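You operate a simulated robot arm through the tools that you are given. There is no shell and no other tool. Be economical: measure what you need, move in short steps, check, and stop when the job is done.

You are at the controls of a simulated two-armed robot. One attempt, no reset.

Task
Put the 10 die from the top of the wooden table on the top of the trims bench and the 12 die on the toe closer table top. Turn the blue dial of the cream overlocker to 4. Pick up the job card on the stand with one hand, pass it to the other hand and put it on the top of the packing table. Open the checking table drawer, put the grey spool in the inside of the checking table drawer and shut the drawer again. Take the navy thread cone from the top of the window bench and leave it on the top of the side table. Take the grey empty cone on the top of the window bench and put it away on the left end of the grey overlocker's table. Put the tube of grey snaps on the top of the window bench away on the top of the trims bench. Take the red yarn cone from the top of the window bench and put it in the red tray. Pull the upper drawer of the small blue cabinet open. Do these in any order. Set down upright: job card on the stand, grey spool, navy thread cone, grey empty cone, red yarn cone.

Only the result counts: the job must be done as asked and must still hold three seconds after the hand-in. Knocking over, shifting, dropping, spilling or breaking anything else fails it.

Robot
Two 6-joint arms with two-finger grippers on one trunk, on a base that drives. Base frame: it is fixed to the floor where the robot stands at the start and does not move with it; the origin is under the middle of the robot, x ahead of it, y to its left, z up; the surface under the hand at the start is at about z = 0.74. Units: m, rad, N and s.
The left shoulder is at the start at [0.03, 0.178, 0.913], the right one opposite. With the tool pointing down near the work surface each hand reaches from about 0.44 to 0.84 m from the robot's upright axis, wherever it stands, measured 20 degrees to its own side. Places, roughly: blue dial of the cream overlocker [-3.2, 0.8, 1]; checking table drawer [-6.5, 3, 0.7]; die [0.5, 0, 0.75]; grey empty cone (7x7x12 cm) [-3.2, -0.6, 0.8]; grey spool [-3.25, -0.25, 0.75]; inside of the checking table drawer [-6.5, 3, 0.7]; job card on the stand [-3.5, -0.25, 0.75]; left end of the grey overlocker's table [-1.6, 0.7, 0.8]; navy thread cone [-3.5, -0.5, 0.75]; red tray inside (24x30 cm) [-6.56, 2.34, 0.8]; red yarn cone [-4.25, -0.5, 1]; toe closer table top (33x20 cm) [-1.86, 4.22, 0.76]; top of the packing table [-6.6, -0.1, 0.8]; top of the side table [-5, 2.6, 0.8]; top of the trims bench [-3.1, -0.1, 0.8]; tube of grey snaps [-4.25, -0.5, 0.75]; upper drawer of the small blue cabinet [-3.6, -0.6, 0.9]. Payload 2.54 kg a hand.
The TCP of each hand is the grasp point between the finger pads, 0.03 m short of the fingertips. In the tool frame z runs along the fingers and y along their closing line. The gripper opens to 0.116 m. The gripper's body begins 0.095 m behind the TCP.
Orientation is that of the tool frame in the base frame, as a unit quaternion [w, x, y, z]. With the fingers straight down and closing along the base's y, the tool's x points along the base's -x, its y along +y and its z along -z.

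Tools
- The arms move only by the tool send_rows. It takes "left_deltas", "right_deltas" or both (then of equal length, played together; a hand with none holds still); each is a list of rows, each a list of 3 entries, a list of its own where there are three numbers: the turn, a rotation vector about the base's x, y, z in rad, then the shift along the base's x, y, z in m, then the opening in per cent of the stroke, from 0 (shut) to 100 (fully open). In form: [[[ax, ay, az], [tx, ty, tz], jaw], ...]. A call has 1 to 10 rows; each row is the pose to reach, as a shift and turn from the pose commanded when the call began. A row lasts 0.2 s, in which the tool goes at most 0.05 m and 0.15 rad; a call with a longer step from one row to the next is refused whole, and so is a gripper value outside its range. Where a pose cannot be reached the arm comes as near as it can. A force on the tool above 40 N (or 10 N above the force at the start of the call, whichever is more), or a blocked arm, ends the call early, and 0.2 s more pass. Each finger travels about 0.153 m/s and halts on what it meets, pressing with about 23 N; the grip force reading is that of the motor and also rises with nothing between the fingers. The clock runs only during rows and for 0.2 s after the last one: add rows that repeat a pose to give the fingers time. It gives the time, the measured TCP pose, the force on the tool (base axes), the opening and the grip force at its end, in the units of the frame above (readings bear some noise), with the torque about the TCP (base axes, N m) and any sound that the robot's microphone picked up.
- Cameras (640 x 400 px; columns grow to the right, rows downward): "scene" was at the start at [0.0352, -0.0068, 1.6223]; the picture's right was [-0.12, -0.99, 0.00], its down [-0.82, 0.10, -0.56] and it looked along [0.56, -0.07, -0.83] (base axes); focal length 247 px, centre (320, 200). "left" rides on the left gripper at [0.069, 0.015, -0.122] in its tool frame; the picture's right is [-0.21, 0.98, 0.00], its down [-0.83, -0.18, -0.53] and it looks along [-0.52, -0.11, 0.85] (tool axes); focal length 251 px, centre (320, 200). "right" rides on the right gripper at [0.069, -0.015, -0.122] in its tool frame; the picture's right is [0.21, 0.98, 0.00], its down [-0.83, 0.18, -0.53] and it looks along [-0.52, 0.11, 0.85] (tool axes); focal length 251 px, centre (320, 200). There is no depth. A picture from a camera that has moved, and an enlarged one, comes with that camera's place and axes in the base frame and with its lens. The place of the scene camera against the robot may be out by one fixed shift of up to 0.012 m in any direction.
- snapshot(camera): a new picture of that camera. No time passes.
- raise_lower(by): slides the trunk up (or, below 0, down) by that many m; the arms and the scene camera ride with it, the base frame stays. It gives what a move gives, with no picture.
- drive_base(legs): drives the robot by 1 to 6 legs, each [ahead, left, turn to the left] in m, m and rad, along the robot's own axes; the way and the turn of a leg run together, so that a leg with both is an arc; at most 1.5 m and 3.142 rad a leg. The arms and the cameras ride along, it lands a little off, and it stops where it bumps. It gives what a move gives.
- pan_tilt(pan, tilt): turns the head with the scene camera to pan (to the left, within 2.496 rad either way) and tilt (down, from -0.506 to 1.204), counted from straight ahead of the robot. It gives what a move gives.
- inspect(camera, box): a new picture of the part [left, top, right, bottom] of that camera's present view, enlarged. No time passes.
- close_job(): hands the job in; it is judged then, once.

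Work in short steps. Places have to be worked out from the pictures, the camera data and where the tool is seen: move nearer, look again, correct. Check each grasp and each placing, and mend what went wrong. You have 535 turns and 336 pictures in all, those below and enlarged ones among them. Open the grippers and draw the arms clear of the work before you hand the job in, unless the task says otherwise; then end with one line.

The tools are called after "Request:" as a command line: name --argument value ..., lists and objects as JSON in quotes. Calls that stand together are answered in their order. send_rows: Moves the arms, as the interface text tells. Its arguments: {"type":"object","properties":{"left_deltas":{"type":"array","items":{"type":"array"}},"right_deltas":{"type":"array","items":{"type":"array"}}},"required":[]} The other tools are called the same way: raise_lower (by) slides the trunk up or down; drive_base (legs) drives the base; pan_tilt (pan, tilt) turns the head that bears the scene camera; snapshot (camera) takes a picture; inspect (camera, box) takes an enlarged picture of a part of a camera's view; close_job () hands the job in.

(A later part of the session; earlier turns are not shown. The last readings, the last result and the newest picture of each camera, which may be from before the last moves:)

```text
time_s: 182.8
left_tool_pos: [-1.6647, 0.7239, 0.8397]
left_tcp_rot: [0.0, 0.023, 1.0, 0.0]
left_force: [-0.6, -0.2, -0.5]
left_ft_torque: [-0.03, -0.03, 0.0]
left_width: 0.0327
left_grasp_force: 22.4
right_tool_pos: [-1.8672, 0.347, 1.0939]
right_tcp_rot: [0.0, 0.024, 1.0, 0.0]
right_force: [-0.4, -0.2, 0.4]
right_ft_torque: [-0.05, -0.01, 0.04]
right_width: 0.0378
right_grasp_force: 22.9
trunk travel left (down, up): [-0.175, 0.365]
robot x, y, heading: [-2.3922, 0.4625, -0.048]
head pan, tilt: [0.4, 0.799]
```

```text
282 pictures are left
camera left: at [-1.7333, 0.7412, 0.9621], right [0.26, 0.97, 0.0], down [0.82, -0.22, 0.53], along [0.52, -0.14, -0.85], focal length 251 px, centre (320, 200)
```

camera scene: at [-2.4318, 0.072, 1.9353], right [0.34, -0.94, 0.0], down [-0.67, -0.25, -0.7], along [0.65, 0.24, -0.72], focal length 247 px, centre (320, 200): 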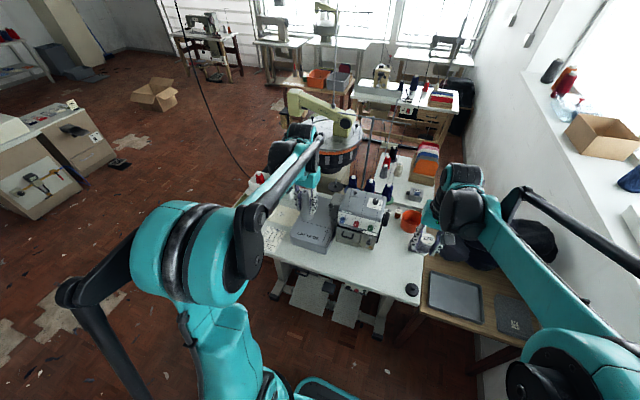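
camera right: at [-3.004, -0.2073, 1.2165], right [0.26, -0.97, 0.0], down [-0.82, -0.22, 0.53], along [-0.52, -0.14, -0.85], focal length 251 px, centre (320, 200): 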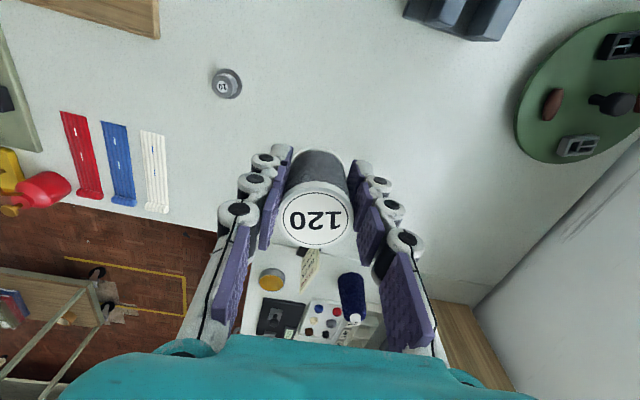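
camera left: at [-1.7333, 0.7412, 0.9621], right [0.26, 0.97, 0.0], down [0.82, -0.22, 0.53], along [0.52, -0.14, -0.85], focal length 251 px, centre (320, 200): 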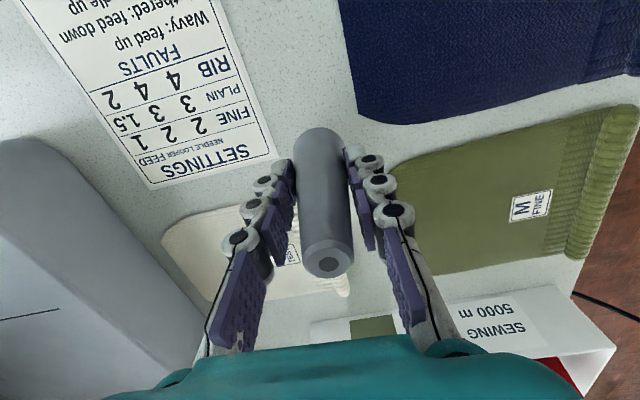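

Still above the surface (table nearer z≈0.76). Continue down.

Request:
send_rows --left_deltas '[[[0, 0, 0], [0, 0, -0.005], 0], [[0, 0, 0], [0, 0, -0.009], 0], [[0, 0, 0], [0, 0, -0.013], 0], [[0, 0, 0], [0, 0, -0.017], 0], [[0, 0, 0], [0, 0, -0.02], 0], [[0, 0, 0], [0, 0, -0.023], 0]]'

```text
time_s: 184.2
left_tool_pos: [-1.6654, 0.7213, 0.8202]
left_tcp_rot: [0.001, 0.024, 1.0, 0.0]
left_force: [-0.8, -1.2, 18.2]
left_ft_torque: [0.16, -0.16, -0.01]
left_width: 0.0328
left_grasp_force: 22.7
right_tool_pos: [-1.8672, 0.3462, 1.0948]
right_tcp_rot: [0.0, 0.024, 1.0, 0.0]
right_force: [-0.5, 0.1, -0.3]
right_ft_torque: [-0.03, 0.01, -0.01]
right_width: 0.0381
right_grasp_force: 23.1
trunk travel left (down, up): [-0.175, 0.365]
robot x, y, heading: [-2.3953, 0.4653, -0.045]
head pan, tilt: [0.4, 0.799]
```

Contact (18 N). Release and rise.

Request:
send_rows --left_deltas '[[[0, 0, 0], [0, 0, 0.002], 15], [[0, 0, 0], [0, 0, 0.002], 40], [[0, 0, 0], [0, 0, 0.002], 70], [[0, 0, 0], [0, 0, 0.002], 80], [[0, 0, 0], [0, 0, 0.04], 80], [[0, 0, 0], [0, 0, 0.09], 80], [[0, 0, 0], [0, 0, 0.14], 80], [[0, 0, 0], [0, 0, 0.19], 80], [[0, 0, 0], [0, 0, 0.24], 80]]'

Request:
snapshot --camera "left"

```text
time_s: 186.2
left_tool_pos: [-1.6625, 0.7211, 1.0597]
left_tcp_rot: [0.0, 0.023, 1.0, 0.0]
left_force: [0.0, 0.2, 0.3]
left_ft_torque: [0.01, -0.02, 0.01]
left_width: 0.0928
left_grasp_force: 0.0
right_tool_pos: [-1.8672, 0.3456, 1.0943]
right_tcp_rot: [0.0, 0.024, 1.0, 0.001]
right_force: [0.6, 0.0, -0.2]
right_ft_torque: [0.01, -0.02, -0.01]
right_width: 0.0381
right_grasp_force: 22.6
trunk travel left (down, up): [-0.175, 0.365]
robot x, y, heading: [-2.3916, 0.4636, -0.047]
head pan, tilt: [0.4, 0.799]
```

```text
281 pictures are left
camera left: at [-1.7314, 0.7386, 1.1814], right [0.26, 0.97, 0.0], down [0.82, -0.22, 0.53], along [0.52, -0.14, -0.85], focal length 251 px, centre (320, 200)
```

left: 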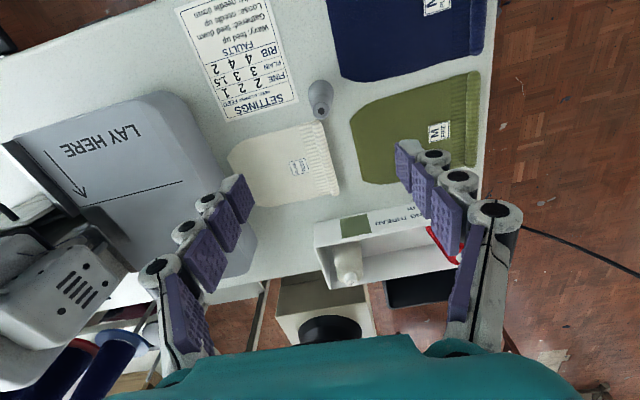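

The grey empty cone stands upright on the left end. The cream overlocker's dials face west, so I retract, raise, and drive around the north end of its table to the west channel.

Request:
send_rows --left_deltas '[[[0, 0, 0], [-0.04, 0, 0.03], 80], [[0, 0, 0], [-0.08, 0, 0.04], 60], [[0, 0, 0], [-0.12, 0, 0.04], 40], [[0, 0, 0], [-0.16, 0, 0.04], 20], [[0, 0, 0], [-0.2, 0, 0.04], 20]]'

Request:
raise_lower --by 0.25

Request:
drive_base --legs '[[0, 1.3, 0], [0, 0.5, 0], [0, 0, 3.14], [1.45, 0, 0]]'

Request:
pan_tilt --pan 0.7 --tilt 0.6

Request:
snapshot --camera "scene"

```text
time_s: 187.4
left_tool_pos: [-1.8674, 0.7214, 1.0946]
left_tcp_rot: [0.001, 0.024, 1.0, 0.0]
left_force: [-0.4, -0.9, -0.2]
left_ft_torque: [-0.04, -0.05, 0.0]
left_width: 0.0233
left_grasp_force: 0.1
right_tool_pos: [-1.8678, 0.3472, 1.0959]
right_tcp_rot: [0.0, 0.023, 1.0, 0.0]
right_force: [-0.3, 0.2, -0.5]
right_ft_torque: [0.03, 0.01, 0.05]
right_width: 0.0383
right_grasp_force: 23.0
trunk travel left (down, up): [-0.175, 0.365]
robot x, y, heading: [-2.3913, 0.4646, -0.045]
head pan, tilt: [0.4, 0.799]
```

```text
time_s: 189.9
left_tool_pos: [-1.8643, 0.7204, 1.3457]
left_tcp_rot: [0.0, 0.023, 1.0, 0.0]
left_force: [0.4, -0.2, 0.0]
left_ft_torque: [0.03, 0.02, -0.01]
left_width: 0.0231
left_grasp_force: 0.0
right_tool_pos: [-1.8658, 0.3472, 1.3444]
right_tcp_rot: [0.0, 0.023, 1.0, 0.0]
right_force: [-0.3, -0.1, 0.6]
right_ft_torque: [0.0, -0.02, 0.01]
right_width: 0.0379
right_grasp_force: 23.7
trunk travel left (down, up): [-0.425, 0.115]
robot x, y, heading: [-2.3936, 0.4598, -0.046]
head pan, tilt: [0.4, 0.799]
```

```text
time_s: 213.1
left_tool_pos: [-4.2888, 2.0786, 1.3454]
left_tcp_rot: [0.0, 1.0, -0.026, 0.0]
left_force: [0.1, 0.5, -0.4]
left_ft_torque: [-0.01, 0.02, -0.04]
left_width: 0.0233
left_grasp_force: 0.0
right_tool_pos: [-4.2859, 2.452, 1.3437]
right_tcp_rot: [0.0, 1.0, -0.026, 0.0]
right_force: [-0.5, 0.4, -0.3]
right_ft_torque: [0.02, 0.01, 0.03]
right_width: 0.0383
right_grasp_force: 23.4
trunk travel left (down, up): [-0.425, 0.115]
robot x, y, heading: [-3.7605, 2.3344, 3.092]
head pan, tilt: [0.4, 0.799]
```

```text
time_s: 213.9
left_tool_pos: [-4.2886, 2.0779, 1.3458]
left_tcp_rot: [0.0, 1.0, -0.027, 0.0]
left_force: [-0.4, -0.5, -0.2]
left_ft_torque: [0.02, -0.01, 0.03]
left_width: 0.023
left_grasp_force: 0.1
right_tool_pos: [-4.2865, 2.4531, 1.3448]
right_tcp_rot: [-0.001, 1.0, -0.027, 0.0]
right_force: [0.1, 0.2, 0.2]
right_ft_torque: [-0.01, 0.02, 0.01]
right_width: 0.0379
right_grasp_force: 23.3
trunk travel left (down, up): [-0.425, 0.115]
robot x, y, heading: [-3.7609, 2.3326, 3.087]
head pan, tilt: [0.7, 0.6]
```

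```text
280 pictures are left
camera scene: at [-3.8064, 2.2807, 1.9522], right [-0.6, 0.8, 0.0], down [0.45, 0.34, -0.82], along [-0.66, -0.5, -0.57], focal length 247 px, centre (320, 200)
```

scene: 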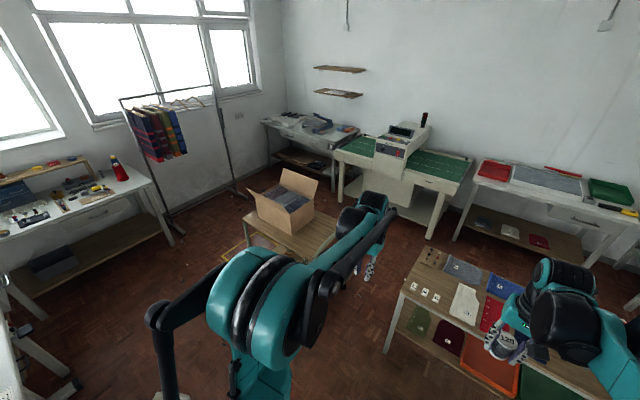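

I see the checking table, red tray and side table. Since the spool is in hand I go there first; look further right to plan the route.

Request:
pan_tilt --pan -0.1 --tilt 0.6

Request:
snapshot --camera "scene"

```text
time_s: 215.1
left_tool_pos: [-4.2885, 2.0776, 1.3456]
left_tcp_rot: [0.0, 1.0, -0.026, 0.0]
left_force: [-0.8, 1.3, 0.3]
left_ft_torque: [0.03, 0.0, -0.01]
left_width: 0.0233
left_grasp_force: 0.1
right_tool_pos: [-4.2859, 2.4515, 1.3441]
right_tcp_rot: [0.001, 1.0, -0.027, 0.0]
right_force: [-0.1, -0.8, -0.1]
right_ft_torque: [0.0, 0.0, -0.04]
right_width: 0.038
right_grasp_force: 22.8
trunk travel left (down, up): [-0.425, 0.115]
robot x, y, heading: [-3.7611, 2.3316, 3.089]
head pan, tilt: [-0.099, 0.6]
```

```text
279 pictures are left
camera scene: at [-3.8233, 2.3471, 1.9522], right [0.15, 0.99, 0.0], down [0.56, -0.08, -0.82], along [-0.82, 0.12, -0.57], focal length 247 px, centre (320, 200)
```

scene: 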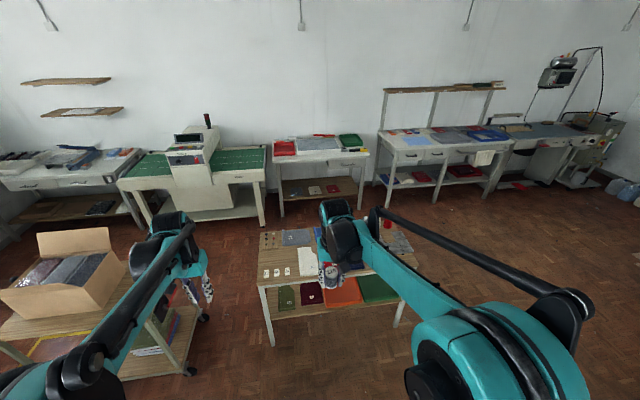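

Plan: go right (north) around the side table, then west, then into the gap before the checking table (x≈−5.55).

Request:
drive_base --legs '[[0, -1.4, 0.05], [1.3, 0, 0], [0.45, 0, 0], [0, 0.7, 0]]'

Request:
pan_tilt --pan 0.15 --tilt 0.8

Request:
snapshot --camera "scene"

```text
time_s: 219.6
left_tool_pos: [-4.2738, 2.9451, 1.3468]
left_tcp_rot: [0.001, 0.999, -0.039, 0.0]
left_force: [0.1, 1.6, 0.6]
left_ft_torque: [-0.04, -0.05, 0.0]
left_width: 0.0231
left_grasp_force: 0.2
right_tool_pos: [-4.2611, 3.3192, 1.3439]
right_tcp_rot: [0.001, 0.999, -0.04, 0.0]
right_force: [-0.4, 0.9, -0.8]
right_ft_torque: [-0.09, -0.01, -0.01]
right_width: 0.038
right_grasp_force: 23.4
trunk travel left (down, up): [-0.425, 0.115]
robot x, y, heading: [-3.7362, 3.1827, 3.064]
head pan, tilt: [-0.099, 0.6]
stopped in leg 1: the robot was blocked; the commanded pose is now the measured one
```

```text
time_s: 220.3
left_tool_pos: [-4.2726, 2.9385, 1.3448]
left_tcp_rot: [-0.001, 0.999, -0.04, 0.0]
left_force: [-0.1, -0.1, -0.4]
left_ft_torque: [0.03, 0.04, 0.03]
left_width: 0.0234
left_grasp_force: 0.0
right_tool_pos: [-4.2624, 3.3125, 1.343]
right_tcp_rot: [-0.001, 0.999, -0.04, 0.001]
right_force: [-0.9, -0.8, 0.3]
right_ft_torque: [0.0, 0.0, 0.03]
right_width: 0.0382
right_grasp_force: 22.7
trunk travel left (down, up): [-0.425, 0.115]
robot x, y, heading: [-3.738, 3.1812, 3.063]
head pan, tilt: [0.15, 0.799]
```

```text
278 pictures are left
camera scene: at [-3.7956, 3.1728, 1.9354], right [-0.07, 1.0, 0.0], down [0.72, 0.05, -0.7], along [-0.7, -0.05, -0.72], focal length 247 px, centre (320, 200)
```

scene: 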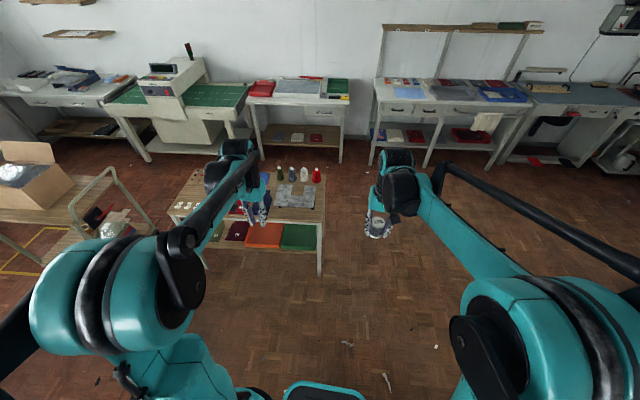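

Blocked on the right. I look to the right side to see what I touched.

Request:
pan_tilt --pan -1.5 --tilt 0.75

Request:
snapshot --camera "scene"

```text
time_s: 222.0
left_tool_pos: [-4.2721, 2.9401, 1.3448]
left_tcp_rot: [0.0, 0.999, -0.04, -0.001]
left_force: [0.6, 0.5, 0.2]
left_ft_torque: [0.02, -0.01, 0.03]
left_width: 0.0232
left_grasp_force: 0.2
right_tool_pos: [-4.2616, 3.3161, 1.3438]
right_tcp_rot: [0.0, 0.999, -0.04, 0.001]
right_force: [0.7, 0.3, 0.0]
right_ft_torque: [0.0, 0.0, -0.01]
right_width: 0.038
right_grasp_force: 22.7
trunk travel left (down, up): [-0.425, 0.115]
robot x, y, heading: [-3.7386, 3.1791, 3.068]
head pan, tilt: [-1.499, 0.75]
```

```text
277 pictures are left
camera scene: at [-3.7139, 3.264, 1.9394], right [1.0, -0.01, 0.0], down [0.0, -0.68, -0.73], along [0.01, 0.73, -0.68], focal length 247 px, centre (320, 200)
```

scene: 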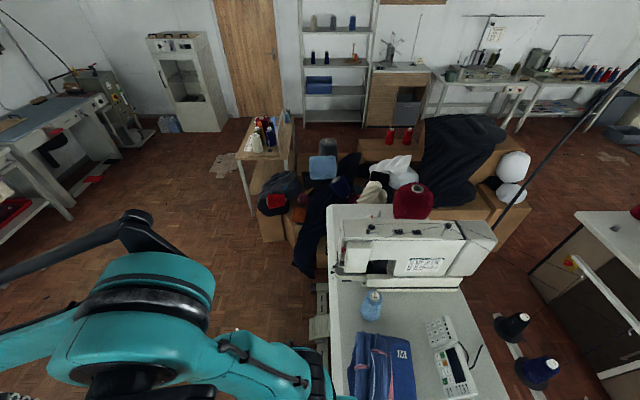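

The sewing table (left edge x≈−3.65) blocked the base; nothing on it is upset. I back off slightly, go west 0.5 m first, then north, west, and into the gap.

Request:
drive_base --legs '[[0, 0.08, 0], [0.48, 0, 0.07], [0, -0.75, 0]]'

Request:
snapshot --camera "scene"

```text
time_s: 229.2
left_tool_pos: [-4.7351, 3.5831, 1.3453]
left_tcp_rot: [0.0, 1.0, 0.001, 0.0]
left_force: [-0.2, -0.3, 1.1]
left_ft_torque: [0.02, 0.02, 0.0]
left_width: 0.0236
left_grasp_force: 0.1
right_tool_pos: [-4.7533, 3.9566, 1.3443]
right_tcp_rot: [0.0, 1.0, 0.002, 0.001]
right_force: [0.2, 0.5, -0.2]
right_ft_torque: [0.01, 0.0, 0.03]
right_width: 0.0378
right_grasp_force: 23.1
trunk travel left (down, up): [-0.425, 0.115]
robot x, y, heading: [-4.2196, 3.87, -3.136]
head pan, tilt: [-1.499, 0.75]
```

```text
276 pictures are left
camera scene: at [-4.2042, 3.9528, 1.9394], right [1.0, 0.08, 0.0], down [0.05, -0.68, -0.73], along [-0.06, 0.73, -0.68], focal length 247 px, centre (320, 200)
```

scene: 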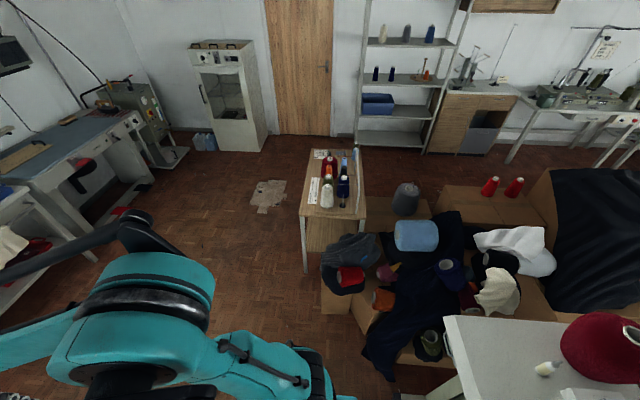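

Clear now. West 1.35 m, then south into the gap.

Request:
drive_base --legs '[[1.35, 0, 0], [0, 0.85, 0]]'

Request:
pan_tilt --pan 0.1 --tilt 0.85

Request:
snapshot --camera "scene"

```text
time_s: 240.0
left_tool_pos: [-6.0678, 2.7265, 1.3456]
left_tcp_rot: [0.0, 1.0, 0.001, 0.0]
left_force: [0.3, -0.3, 0.1]
left_ft_torque: [0.01, 0.0, -0.04]
left_width: 0.0231
left_grasp_force: 0.1
right_tool_pos: [-6.0861, 3.0998, 1.3444]
right_tcp_rot: [0.0, 1.0, 0.002, 0.0]
right_force: [0.7, -0.2, -1.2]
right_ft_torque: [0.03, -0.02, -0.01]
right_width: 0.0381
right_grasp_force: 23.0
trunk travel left (down, up): [-0.425, 0.115]
robot x, y, heading: [-5.5533, 3.0129, -3.133]
head pan, tilt: [-1.499, 0.75]
```

```text
time_s: 241.7
left_tool_pos: [-6.0681, 2.7251, 1.3459]
left_tcp_rot: [0.0, 1.0, 0.002, 0.0]
left_force: [0.2, -0.2, -0.7]
left_ft_torque: [-0.02, -0.01, 0.05]
left_width: 0.023
left_grasp_force: 0.0
right_tool_pos: [-6.0873, 3.1012, 1.3443]
right_tcp_rot: [0.001, 1.0, 0.001, 0.0]
right_force: [0.8, -0.2, -0.1]
right_ft_torque: [0.02, -0.02, 0.02]
right_width: 0.0379
right_grasp_force: 22.6
trunk travel left (down, up): [-0.425, 0.115]
robot x, y, heading: [-5.5549, 3.0102, -3.138]
head pan, tilt: [0.099, 0.85]
```

```text
275 pictures are left
camera scene: at [-5.6092, 3.0047, 1.9313], right [-0.1, 0.99, 0.0], down [0.75, 0.08, -0.66], along [-0.66, -0.07, -0.75], focal length 247 px, centre (320, 200)
```

scene: 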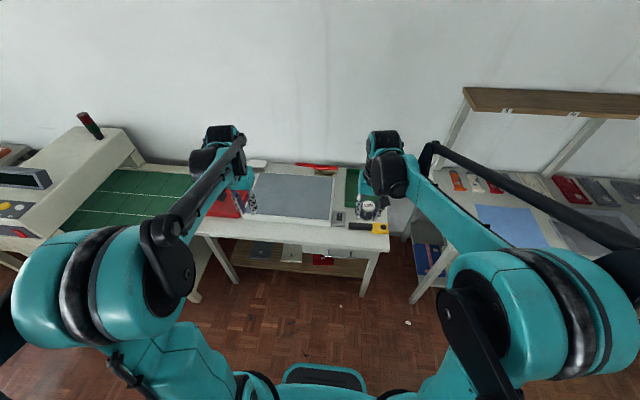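

I enlarge the front edge of the checking table to find the drawer and handle.

Request:
inspect --camera "scene" --box '[180, 140, 420, 290]'

Request:
snapshot --camera "left"

Request:
snapshot --camera "right"

```text
2.67 times, centred on (300, 215) of scene
camera zoom: at [-5.6092, 3.0047, 1.9313], right [-0.1, 0.99, 0.0], down [0.75, 0.08, -0.66], along [-0.66, -0.07, -0.75], focal length 659 px, centre (373, 160)
```

zoom: 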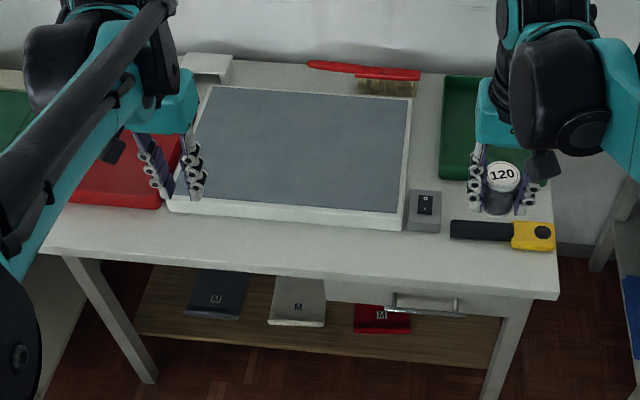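

```text
273 pictures are left
camera left: at [-5.9993, 2.711, 1.467], right [-0.21, -0.98, 0.0], down [-0.83, 0.18, 0.53], along [-0.52, 0.11, -0.85], focal length 251 px, centre (320, 200)
```

left: 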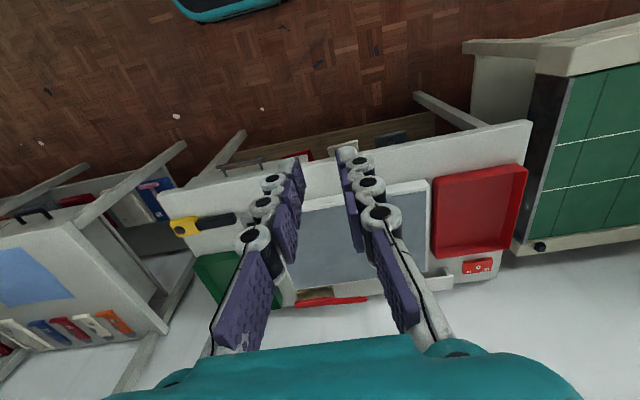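

```text
272 pictures are left
camera right: at [-6.018, 3.1153, 1.4663], right [0.22, -0.98, 0.0], down [-0.83, -0.18, 0.53], along [-0.52, -0.12, -0.85], focal length 251 px, centre (320, 200)
```

right: 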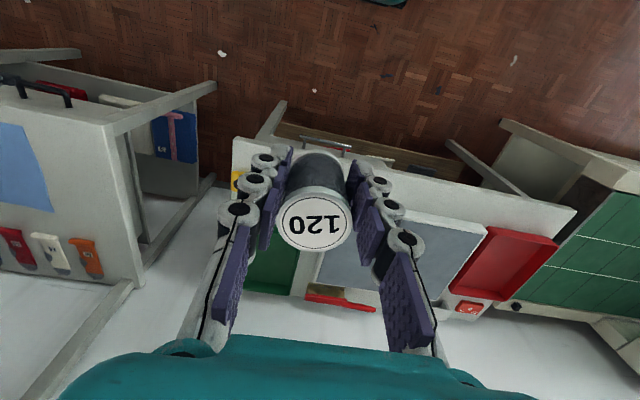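

The drawer handle is a horizontal bar near (−6.27, 3.03, 0.70). I lower the trunk by 0.3 for a closer look.

Request:
raise_lower --by -0.3

Request:
snapshot --camera "left"

Request:
snapshot --camera "right"

Request:
inspect --camera "scene" --box '[200, 150, 440, 300]'

```text
time_s: 244.7
left_tool_pos: [-6.0684, 2.7256, 1.0458]
left_tcp_rot: [0.0, 1.0, 0.002, 0.0]
left_force: [-0.7, -0.3, -0.4]
left_ft_torque: [-0.01, -0.01, -0.01]
left_width: 0.0233
left_grasp_force: 0.0
right_tool_pos: [-6.0875, 3.0996, 1.043]
right_tcp_rot: [-0.001, 1.0, 0.001, 0.0]
right_force: [0.2, -0.7, -0.4]
right_ft_torque: [-0.01, -0.01, 0.0]
right_width: 0.0379
right_grasp_force: 23.3
trunk travel left (down, up): [-0.125, 0.415]
robot x, y, heading: [-5.5595, 3.0135, -3.138]
head pan, tilt: [0.099, 0.85]
```

```text
271 pictures are left
camera left: at [-5.9992, 2.7111, 1.1672], right [-0.21, -0.98, 0.0], down [-0.83, 0.18, 0.53], along [-0.52, 0.11, -0.85], focal length 251 px, centre (320, 200)
```

left: 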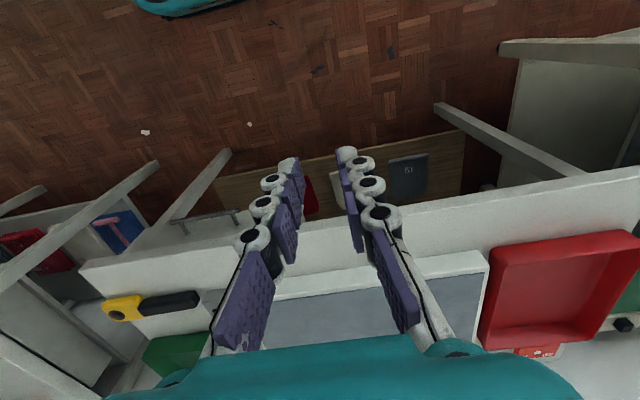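

```text
270 pictures are left
camera right: at [-6.0179, 3.1154, 1.1665], right [0.22, -0.98, 0.0], down [-0.83, -0.18, 0.53], along [-0.52, -0.12, -0.85], focal length 251 px, centre (320, 200)
```

right: 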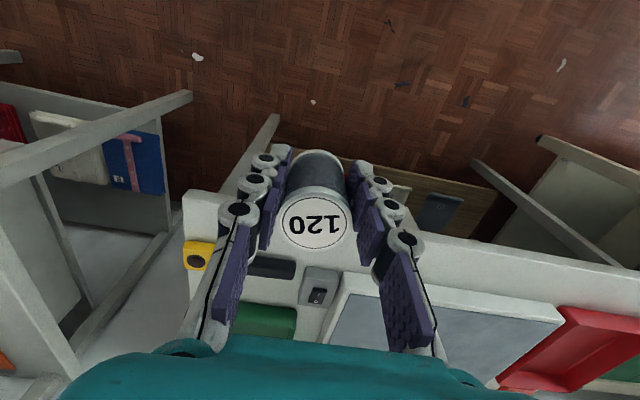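

```text
2.67 times, centred on (320, 225) of scene
camera zoom: at [-5.609, 3.0048, 1.6314], right [-0.1, 0.99, 0.0], down [0.75, 0.08, -0.66], along [-0.66, -0.07, -0.75], focal length 659 px, centre (320, 133)
```

zoom: 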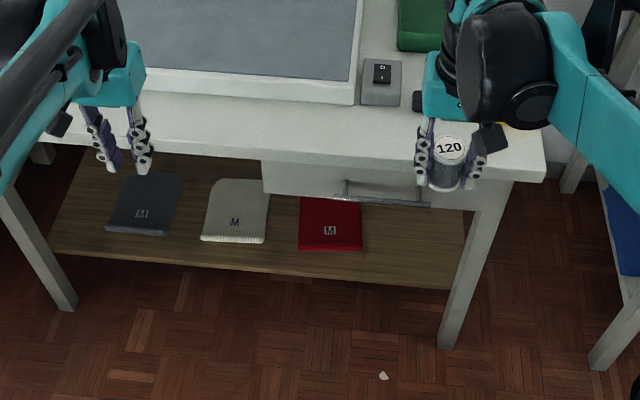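

Triangulation puts the bar at about (−6.265, 3.025, 0.735), in front of the table edge. I enlarge the left view to judge its gap to the drawer front.

Request:
inspect --camera "left" --box '[140, 180, 280, 270]'

Request:
inspect --camera "scene" --box '[290, 190, 390, 260]'

```text
4.44 times, centred on (210, 225) of left
camera zoom: at [-5.9992, 2.7111, 1.1672], right [-0.21, -0.98, 0.0], down [-0.83, 0.18, 0.53], along [-0.52, 0.11, -0.85], focal length 1118 px, centre (809, 89)
```

zoom: 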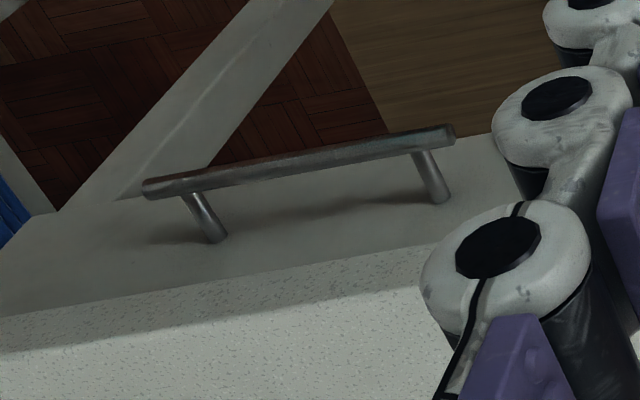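

```text
5.71 times, centred on (340, 225) of scene
camera zoom: at [-5.609, 3.0048, 1.6314], right [-0.1, 0.99, 0.0], down [0.75, 0.08, -0.66], along [-0.66, -0.07, -0.75], focal length 1412 px, centre (206, 57)
```

zoom: 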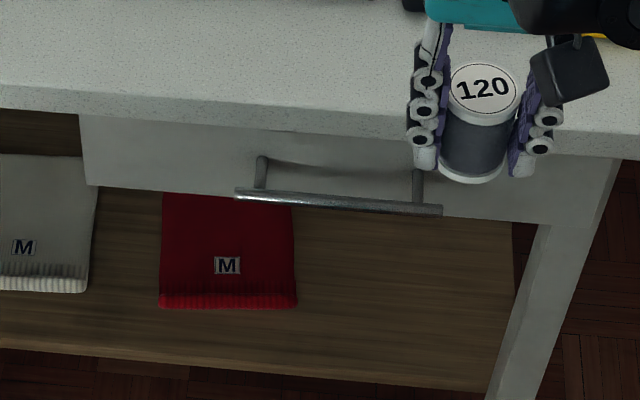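

The bar stands off ~3 cm on two posts. I will hook it with one finger: turn the left hand −90° about z (closing along x, camera on the outer side), while the right hand moves aside.

Request:
send_rows --left_deltas '[[[0, 0, -0.15], [0, 0, 0], 40], [[0, 0, -0.3], [0, 0, 0], 60], [[0, 0, -0.45], [0, 0, 0], 80], [[0, 0, -0.6], [0, 0, 0], 100], [[0, 0, -0.75], [0, 0, 0], 100], [[0, 0, -0.9], [0, 0, 0], 100], [[0, 0, -1.05], [0, 0, 0], 100], [[0, 0, -1.2], [0, 0, 0], 100], [[0, 0, -1.35], [0, 0, 0], 100], [[0, 0, -1.5], [0, 0, 0], 100]]' --right_deltas '[[[0, 0, 0], [0, 0.03, 0.02], 0], [[0, 0, 0], [0, 0.06, 0.04], 0], [[0, 0, 0], [0, 0.09, 0.06], 0], [[0, 0, 0], [0, 0.12, 0.08], 0], [[0, 0, 0], [0, 0.15, 0.1], 0], [[0, 0, 0], [0, 0.18, 0.1], 0], [[0, 0, 0], [0, 0.21, 0.1], 0], [[0, 0, 0], [0, 0.24, 0.1], 0], [[0, 0, 0], [0, 0.26, 0.1], 0], [[0, 0, 0], [0, 0.26, 0.1], 0]]'

```text
time_s: 246.9
left_tool_pos: [-6.0677, 2.7266, 1.0466]
left_tcp_rot: [0.001, 0.732, -0.681, 0.0]
left_force: [0.8, 0.0, 0.3]
left_ft_torque: [-0.01, 0.02, 0.0]
left_width: 0.1162
left_grasp_force: 0.1
right_tool_pos: [-6.0857, 3.3595, 1.1434]
right_tcp_rot: [0.0, 1.0, 0.002, 0.001]
right_force: [0.8, 1.0, -1.1]
right_ft_torque: [0.01, 0.02, -0.04]
right_width: 0.0379
right_grasp_force: 22.8
trunk travel left (down, up): [-0.125, 0.415]
robot x, y, heading: [-5.5536, 3.0126, -3.138]
head pan, tilt: [0.099, 0.85]
```

Rotation worked. I move the left hand to just before the handle at a safe height and look.

Request:
send_rows --left_deltas '[[[0, 0, -0.035], [-0.02, 0.032, -0.02], 100], [[0, 0, -0.07], [-0.04, 0.064, -0.04], 100], [[0, 0, -0.07], [-0.058, 0.096, -0.06], 100], [[0, 0, -0.07], [-0.077, 0.128, -0.08], 100], [[0, 0, -0.07], [-0.096, 0.16, -0.1], 100], [[0, 0, -0.07], [-0.115, 0.19, -0.12], 100], [[0, 0, -0.07], [-0.132, 0.22, -0.14], 100]]'

Request:
snapshot --camera "left"

```text
time_s: 248.5
left_tool_pos: [-6.201, 2.9472, 0.9059]
left_tcp_rot: [0.0, 0.709, -0.705, 0.001]
left_force: [-0.6, 0.1, 0.4]
left_ft_torque: [0.0, -0.01, -0.01]
left_width: 0.116
left_grasp_force: 0.0
right_tool_pos: [-6.0867, 3.3611, 1.1429]
right_tcp_rot: [0.0, 1.0, 0.002, 0.0]
right_force: [-0.6, 0.6, -0.3]
right_ft_torque: [0.0, -0.02, 0.01]
right_width: 0.0382
right_grasp_force: 23.5
trunk travel left (down, up): [-0.125, 0.415]
robot x, y, heading: [-5.5582, 3.0108, -3.137]
head pan, tilt: [0.099, 0.85]
```

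```text
266 pictures are left
camera left: at [-6.2158, 2.8786, 1.0261], right [-0.98, 0.21, 0.0], down [0.18, 0.83, 0.53], along [0.11, 0.52, -0.85], focal length 251 px, centre (320, 200)
```

left: 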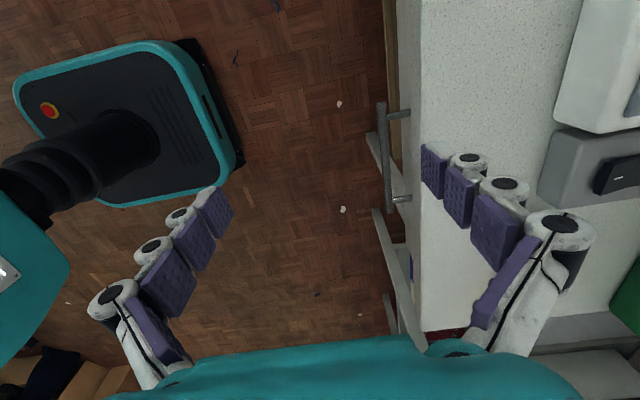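

The view shows the gap well: bar at x≈−6.268, drawer front ≈−6.298. I align the inner finger over the gap, stop just above, and look again.

Request:
send_rows --left_deltas '[[[0, 0, 0], [-0.01, 0.03, -0.01], 100], [[0, 0, 0], [-0.018, 0.06, -0.03], 100], [[0, 0, 0], [-0.018, 0.062, -0.06], 100], [[0, 0, 0], [-0.018, 0.062, -0.06], 100]]'

Request:
snapshot --camera "left"

Request:
inspect --camera "left" --box '[360, 60, 520, 180]'

```text
time_s: 249.5
left_tool_pos: [-6.2159, 3.008, 0.8459]
left_tcp_rot: [0.0, 0.708, -0.706, 0.0]
left_force: [0.7, 1.2, -0.5]
left_ft_torque: [-0.01, 0.01, -0.04]
left_width: 0.1161
left_grasp_force: 0.1
right_tool_pos: [-6.0872, 3.3606, 1.1438]
right_tcp_rot: [0.001, 1.0, 0.002, 0.0]
right_force: [0.0, 0.7, -0.4]
right_ft_torque: [-0.01, 0.02, -0.02]
right_width: 0.0378
right_grasp_force: 23.1
trunk travel left (down, up): [-0.125, 0.415]
robot x, y, heading: [-5.5561, 3.0084, -3.139]
head pan, tilt: [0.099, 0.85]
```

```text
265 pictures are left
camera left: at [-6.2313, 2.939, 0.9677], right [-0.98, 0.21, 0.0], down [0.18, 0.83, 0.53], along [0.11, 0.52, -0.85], focal length 251 px, centre (320, 200)
```

left: 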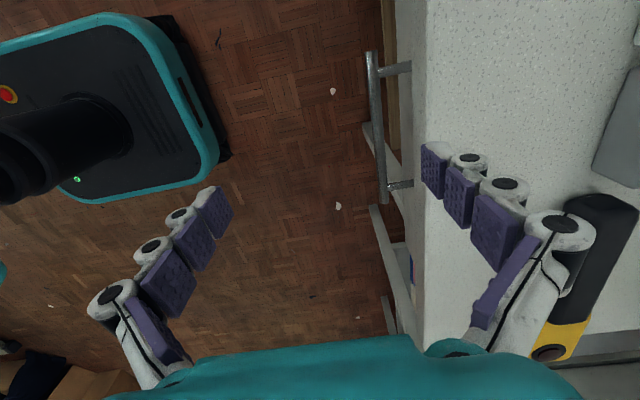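

```text
3.33 times, centred on (440, 120) of left
camera zoom: at [-6.2313, 2.939, 0.9677], right [-0.98, 0.21, 0.0], down [0.18, 0.83, 0.53], along [0.11, 0.52, -0.85], focal length 838 px, centre (-80, 467)
```

zoom: 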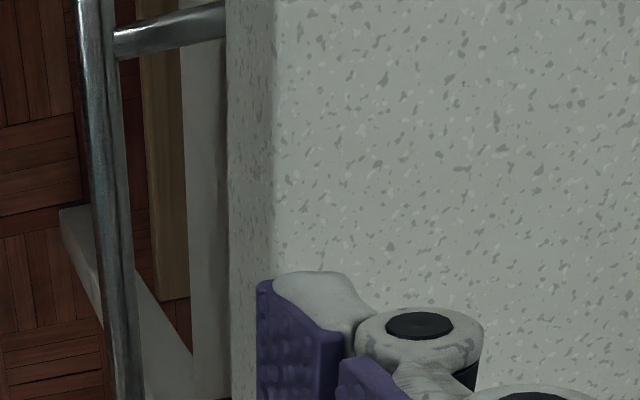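

Bar back at ≈−6.2745, table edge ≈−6.292; the finger sits between by my estimates. I descend slowly in 8 mm steps.

Request:
send_rows --left_deltas '[[[0, 0, 0], [0, 0, -0.008], 100], [[0, 0, 0], [0, 0, -0.016], 100], [[0, 0, 0], [0, 0, -0.024], 100], [[0, 0, 0], [0, 0, -0.032], 100], [[0, 0, 0], [0, 0, -0.04], 100]]'

Request:
inspect --camera "left" --box '[340, 40, 500, 200]'

```text
time_s: 250.7
left_tool_pos: [-6.2186, 3.0079, 0.8048]
left_tcp_rot: [0.0, 0.709, -0.705, 0.001]
left_force: [-0.6, 0.0, -0.1]
left_ft_torque: [0.01, -0.01, -0.03]
left_width: 0.1157
left_grasp_force: 0.1
right_tool_pos: [-6.0874, 3.3609, 1.1429]
right_tcp_rot: [0.0, 1.0, 0.003, 0.0]
right_force: [0.6, -0.1, 0.0]
right_ft_torque: [0.0, -0.03, 0.01]
right_width: 0.0381
right_grasp_force: 23.1
trunk travel left (down, up): [-0.125, 0.415]
robot x, y, heading: [-5.5527, 3.0138, -3.138]
head pan, tilt: [0.099, 0.85]
```

```text
2.50 times, centred on (420, 120) of left
camera zoom: at [-6.2327, 2.9383, 0.9261], right [-0.98, 0.21, 0.0], down [0.18, 0.83, 0.53], along [0.11, 0.52, -0.85], focal length 629 px, centre (70, 400)
```

zoom: 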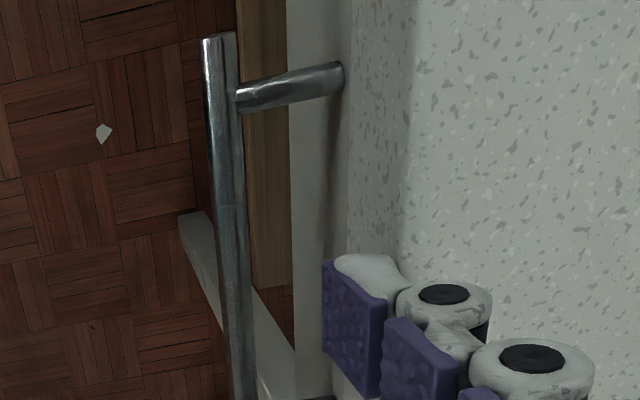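

No contact so far; the tip is in front of the table edge. Continue down behind the bar.

Request:
send_rows --left_deltas '[[[0, 0, 0], [0, 0, -0.012], 100], [[0, 0, 0], [0, 0, -0.024], 100], [[0, 0, 0], [0, 0, -0.036], 100], [[0, 0, 0], [0, 0, -0.048], 100], [[0, 0, 0], [0, 0, -0.06], 100], [[0, 0, 0], [0, 0, -0.07], 100]]'

Request:
inspect --camera "left" --box '[320, 0, 520, 200]'

```text
time_s: 252.1
left_tool_pos: [-6.2148, 3.0094, 0.7391]
left_tcp_rot: [0.001, 0.708, -0.706, -0.001]
left_force: [26.5, -0.4, 24.6]
left_ft_torque: [0.04, 3.48, -0.01]
left_width: 0.1166
left_grasp_force: 0.1
right_tool_pos: [-6.081, 3.3598, 1.1447]
right_tcp_rot: [0.0, 1.0, 0.003, -0.002]
right_force: [-0.7, -0.2, -0.8]
right_ft_torque: [-0.01, -0.01, 0.0]
right_width: 0.0381
right_grasp_force: 23.2
trunk travel left (down, up): [-0.125, 0.415]
robot x, y, heading: [-5.5549, 3.0112, -3.138]
head pan, tilt: [0.099, 0.85]
```

```text
2.00 times, centred on (420, 100) of left
camera zoom: at [-6.2288, 2.9389, 0.8602], right [-0.98, 0.21, 0.0], down [0.18, 0.83, 0.53], along [0.11, 0.52, -0.85], focal length 503 px, centre (120, 400)
```

zoom: 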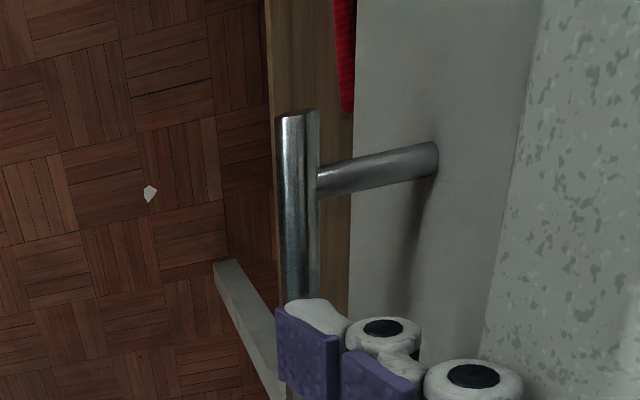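

The finger sits on top of the bar; the gap is too tight for this. Instead I lift off, and tilt the tool about y so the fingers point toward −x and can straddle the bar from above and below.

Request:
send_rows --left_deltas '[[[0, 0, 0], [0, 0, 0.04], 100], [[0, 0, 0], [0.01, 0, 0.085], 100], [[0, 0, 0], [0.05, 0, 0.11], 100], [[0, 0.14, 0], [0.07, 0, 0.11], 100], [[0, 0.28, 0], [0.09, 0, 0.11], 100], [[0, 0.42, 0], [0.09, 0, 0.11], 90], [[0, 0.56, 0], [0.09, 0, 0.11], 80], [[0, 0.7, 0], [0.09, 0, 0.11], 70], [[0, 0.84, 0], [0.09, 0, 0.11], 60], [[0, 0.98, 0], [0.09, 0, 0.11], 60]]'

Request:
snapshot --camera "scene"

```text
time_s: 254.3
left_tool_pos: [-6.158, 3.0256, 0.8798]
left_tcp_rot: [0.332, 0.626, -0.622, -0.333]
left_force: [-0.6, -0.1, -0.4]
left_ft_torque: [0.0, 0.01, 0.02]
left_width: 0.0698
left_grasp_force: 0.1
left hand out of reach, approached as far as the arm can: row 9, 10
right_tool_pos: [-6.0864, 3.3592, 1.1426]
right_tcp_rot: [0.0, 1.0, 0.002, 0.001]
right_force: [-0.4, -0.9, -0.3]
right_ft_torque: [0.0, -0.03, 0.01]
right_width: 0.038
right_grasp_force: 22.9
trunk travel left (down, up): [-0.125, 0.415]
robot x, y, heading: [-5.557, 3.0099, -3.132]
head pan, tilt: [0.099, 0.85]
```

```text
261 pictures are left
camera scene: at [-5.6095, 3.0053, 1.6313], right [-0.1, 0.99, 0.0], down [0.75, 0.08, -0.66], along [-0.66, -0.07, -0.75], focal length 247 px, centre (320, 200)
```

scene: 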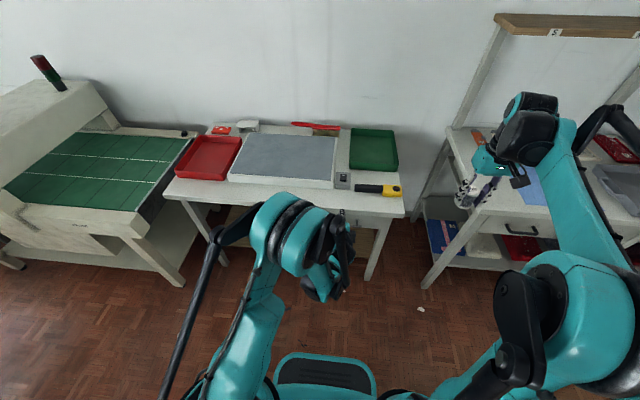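

Tilt of about 55° achieved. The contact tells the bar is really at z≈0.704, x≈−6.2745. I move down in front of it, and check where the hand lands.

Request:
send_rows --left_deltas '[[[0, 0, 0], [0, 0, -0.03], 50], [[0, 0, 0], [0, 0, -0.06], 50], [[0, 0, 0], [0, 0, -0.09], 50]]'

Request:
snapshot --camera "left"

```text
time_s: 255.1
left_tool_pos: [-6.1988, 3.0435, 0.8296]
left_tcp_rot: [0.332, 0.626, -0.623, -0.332]
left_force: [0.6, -0.1, -0.5]
left_ft_torque: [-0.03, 0.05, 0.0]
left_width: 0.0582
left_grasp_force: 0.1
left hand out of reach, approached as far as the arm can: row 1, 2, 3
right_tool_pos: [-6.0868, 3.361, 1.1433]
right_tcp_rot: [0.0, 1.0, 0.001, 0.0]
right_force: [-0.3, 0.1, -0.2]
right_ft_torque: [0.0, -0.03, -0.01]
right_width: 0.0378
right_grasp_force: 23.0
trunk travel left (down, up): [-0.125, 0.415]
robot x, y, heading: [-5.5579, 3.0127, -3.138]
head pan, tilt: [0.099, 0.85]
```

```text
260 pictures are left
camera left: at [-6.1055, 2.9745, 0.9095], right [-0.55, 0.21, 0.81], down [0.54, 0.83, 0.15], along [-0.64, 0.52, -0.57], focal length 251 px, centre (320, 200)
```

left: 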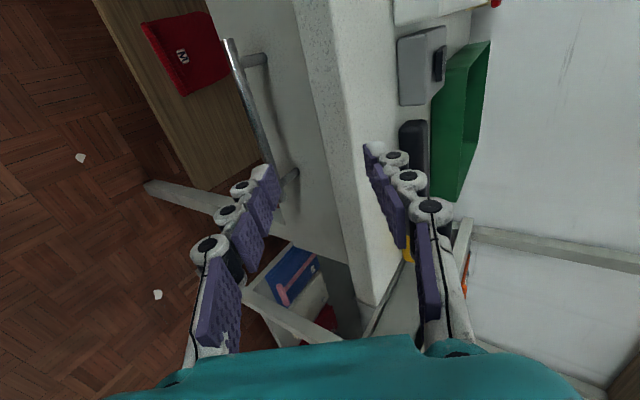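

The arm is cramped on the centre line. I raise the hand a bit, shift the base 0.1 back and 0.22 to the right so that the handle lies before the left shoulder, and lower the trunk.

Request:
send_rows --left_deltas '[[[0, 0, 0], [0.02, 0, 0.03], 50], [[0, 0, 0], [0.04, 0, 0.06], 50], [[0, 0, 0], [0.05, 0, 0.09], 50]]'

Request:
drive_base --legs '[[-0.1, -0.22, 0]]'

Request:
raise_lower --by -0.1

Request:
snapshot --camera "left"

```text
time_s: 255.9
left_tool_pos: [-6.146, 3.0436, 0.9201]
left_tcp_rot: [0.333, 0.625, -0.622, -0.333]
left_force: [0.4, 0.8, -0.2]
left_ft_torque: [0.02, 0.0, 0.03]
left_width: 0.0579
left_grasp_force: 0.1
right_tool_pos: [-6.0863, 3.3599, 1.1436]
right_tcp_rot: [0.0, 1.0, 0.002, -0.001]
right_force: [-0.2, 0.0, 0.1]
right_ft_torque: [0.02, 0.01, 0.01]
right_width: 0.0381
right_grasp_force: 23.5
trunk travel left (down, up): [-0.125, 0.415]
robot x, y, heading: [-5.5527, 3.0131, -3.135]
head pan, tilt: [0.099, 0.85]
```

```text
time_s: 257.7
left_tool_pos: [-6.0722, 3.2809, 0.9204]
left_tcp_rot: [-0.326, -0.615, 0.633, 0.34]
left_force: [-0.5, -3.9, -0.5]
left_ft_torque: [0.23, -0.03, -0.35]
left_width: 0.058
left_grasp_force: 0.0
right_tool_pos: [-6.0007, 3.5967, 1.1443]
right_tcp_rot: [0.001, 1.0, -0.016, -0.002]
right_force: [-3.0, -2.8, -1.4]
right_ft_torque: [0.27, -0.15, -0.01]
right_width: 0.0381
right_grasp_force: 23.3
trunk travel left (down, up): [-0.125, 0.415]
robot x, y, heading: [-5.4815, 3.2261, 3.113]
head pan, tilt: [0.099, 0.85]
```

```text
time_s: 259.0
left_tool_pos: [-6.0749, 3.283, 0.8195]
left_tcp_rot: [-0.326, -0.615, 0.633, 0.339]
left_force: [0.1, -0.2, 0.6]
left_ft_torque: [0.02, 0.03, 0.03]
left_width: 0.058
left_grasp_force: 0.0
right_tool_pos: [-6.0013, 3.596, 1.0419]
right_tcp_rot: [-0.001, 1.0, -0.016, 0.0]
right_force: [-0.3, -0.3, 0.1]
right_ft_torque: [0.01, -0.01, 0.01]
right_width: 0.0379
right_grasp_force: 22.9
trunk travel left (down, up): [-0.025, 0.515]
robot x, y, heading: [-5.483, 3.2269, 3.115]
head pan, tilt: [0.099, 0.85]
```

```text
259 pictures are left
camera left: at [-5.9836, 3.2095, 0.8996], right [-0.54, 0.23, 0.81], down [0.57, 0.81, 0.15], along [-0.62, 0.54, -0.56], focal length 251 px, centre (320, 200)
```

left: 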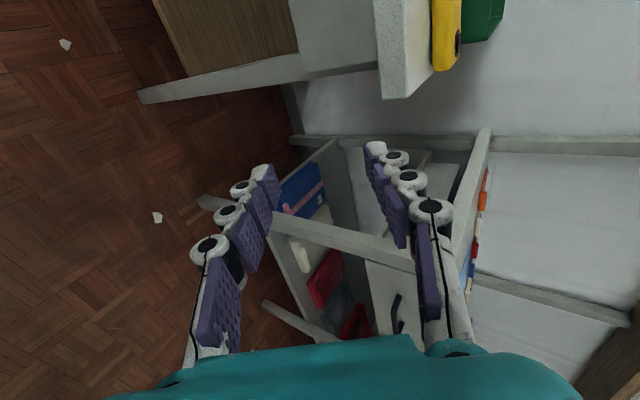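

The heading shifted a little; I check behind the robot whether the side table was touched.

Request:
pan_tilt --pan 2.45 --tilt 0.9

Request:
snapshot --camera "scene"

```text
time_s: 261.2
left_tool_pos: [-6.0741, 3.2822, 0.8195]
left_tcp_rot: [-0.326, -0.614, 0.633, 0.34]
left_force: [-0.2, 0.1, -0.4]
left_ft_torque: [0.03, 0.01, -0.03]
left_width: 0.058
left_grasp_force: 0.3
right_tool_pos: [-6.002, 3.5944, 1.0426]
right_tcp_rot: [0.0, 1.0, -0.016, 0.001]
right_force: [-0.2, 0.1, -1.3]
right_ft_torque: [-0.01, -0.02, 0.01]
right_width: 0.0379
right_grasp_force: 23.2
trunk travel left (down, up): [-0.025, 0.515]
robot x, y, heading: [-5.4836, 3.2308, 3.111]
head pan, tilt: [2.45, 0.901]
```

```text
258 pictures are left
camera scene: at [-5.4031, 3.1786, 1.5275], right [-0.66, -0.75, 0.0], down [-0.59, 0.52, -0.62], along [0.47, -0.41, -0.78], focal length 247 px, centre (320, 200)
```

scene: 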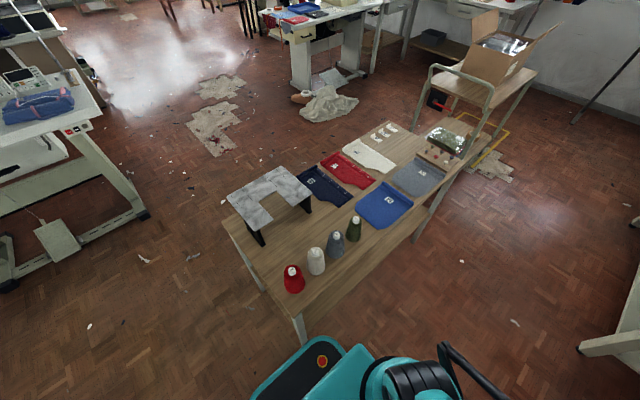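

Base nearly touches the side table leg, nothing upset. I drive 0.06 ahead, then bring the left hand before the handle.

Request:
drive_base --legs '[[0.06, 0, 0.03]]'

Request:
send_rows --left_deltas '[[[0, 0, 0], [0, -0.045, 0], 50], [[0, 0, 0], [0, -0.09, 0], 50], [[0, 0, 0], [0, -0.135, 0], 50], [[0, 0, 0], [0, -0.18, 0], 50], [[0, 0, 0], [0, -0.225, -0.01], 50], [[0, 0, 0], [0, -0.25, -0.04], 50], [[0, 0, 0], [0, -0.25, -0.05], 50]]'

Request:
snapshot --camera "left"

```text
time_s: 262.1
left_tool_pos: [-6.1355, 3.2657, 0.8189]
left_tcp_rot: [0.331, 0.625, -0.624, -0.333]
left_force: [-0.2, 0.3, -0.1]
left_ft_torque: [-0.01, 0.02, 0.0]
left_width: 0.058
left_grasp_force: 0.0
right_tool_pos: [-6.0737, 3.5805, 1.0427]
right_tcp_rot: [0.0, 1.0, -0.002, 0.001]
right_force: [-0.7, -0.3, -0.5]
right_ft_torque: [-0.01, -0.08, 0.0]
right_width: 0.0379
right_grasp_force: 23.1
trunk travel left (down, up): [-0.025, 0.515]
robot x, y, heading: [-5.539, 3.2284, 3.136]
head pan, tilt: [2.45, 0.901]
```

```text
time_s: 263.7
left_tool_pos: [-6.1612, 3.0119, 0.8056]
left_tcp_rot: [-0.331, -0.624, 0.624, 0.334]
left_force: [-0.6, 0.2, 0.0]
left_ft_torque: [-0.03, -0.01, -0.01]
left_width: 0.0583
left_grasp_force: 0.0
left hand out of reach, approached as far as the arm can: row 4, 5, 6, 7
right_tool_pos: [-6.0721, 3.5813, 1.0427]
right_tcp_rot: [0.0, 1.0, -0.001, 0.001]
right_force: [-0.5, 1.2, -0.3]
right_ft_torque: [0.02, -0.01, 0.0]
right_width: 0.038
right_grasp_force: 23.0
trunk travel left (down, up): [-0.025, 0.515]
robot x, y, heading: [-5.5427, 3.2287, 3.139]
head pan, tilt: [2.45, 0.901]
```

```text
257 pictures are left
camera left: at [-6.0689, 2.9414, 0.8854], right [-0.54, 0.21, 0.81], down [0.55, 0.82, 0.15], along [-0.64, 0.52, -0.57], focal length 251 px, centre (320, 200)
```

left: 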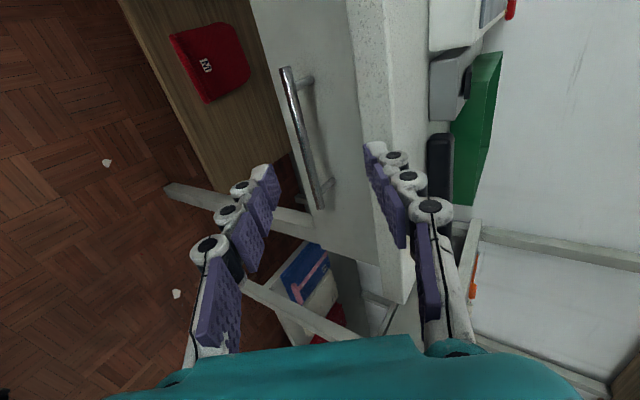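

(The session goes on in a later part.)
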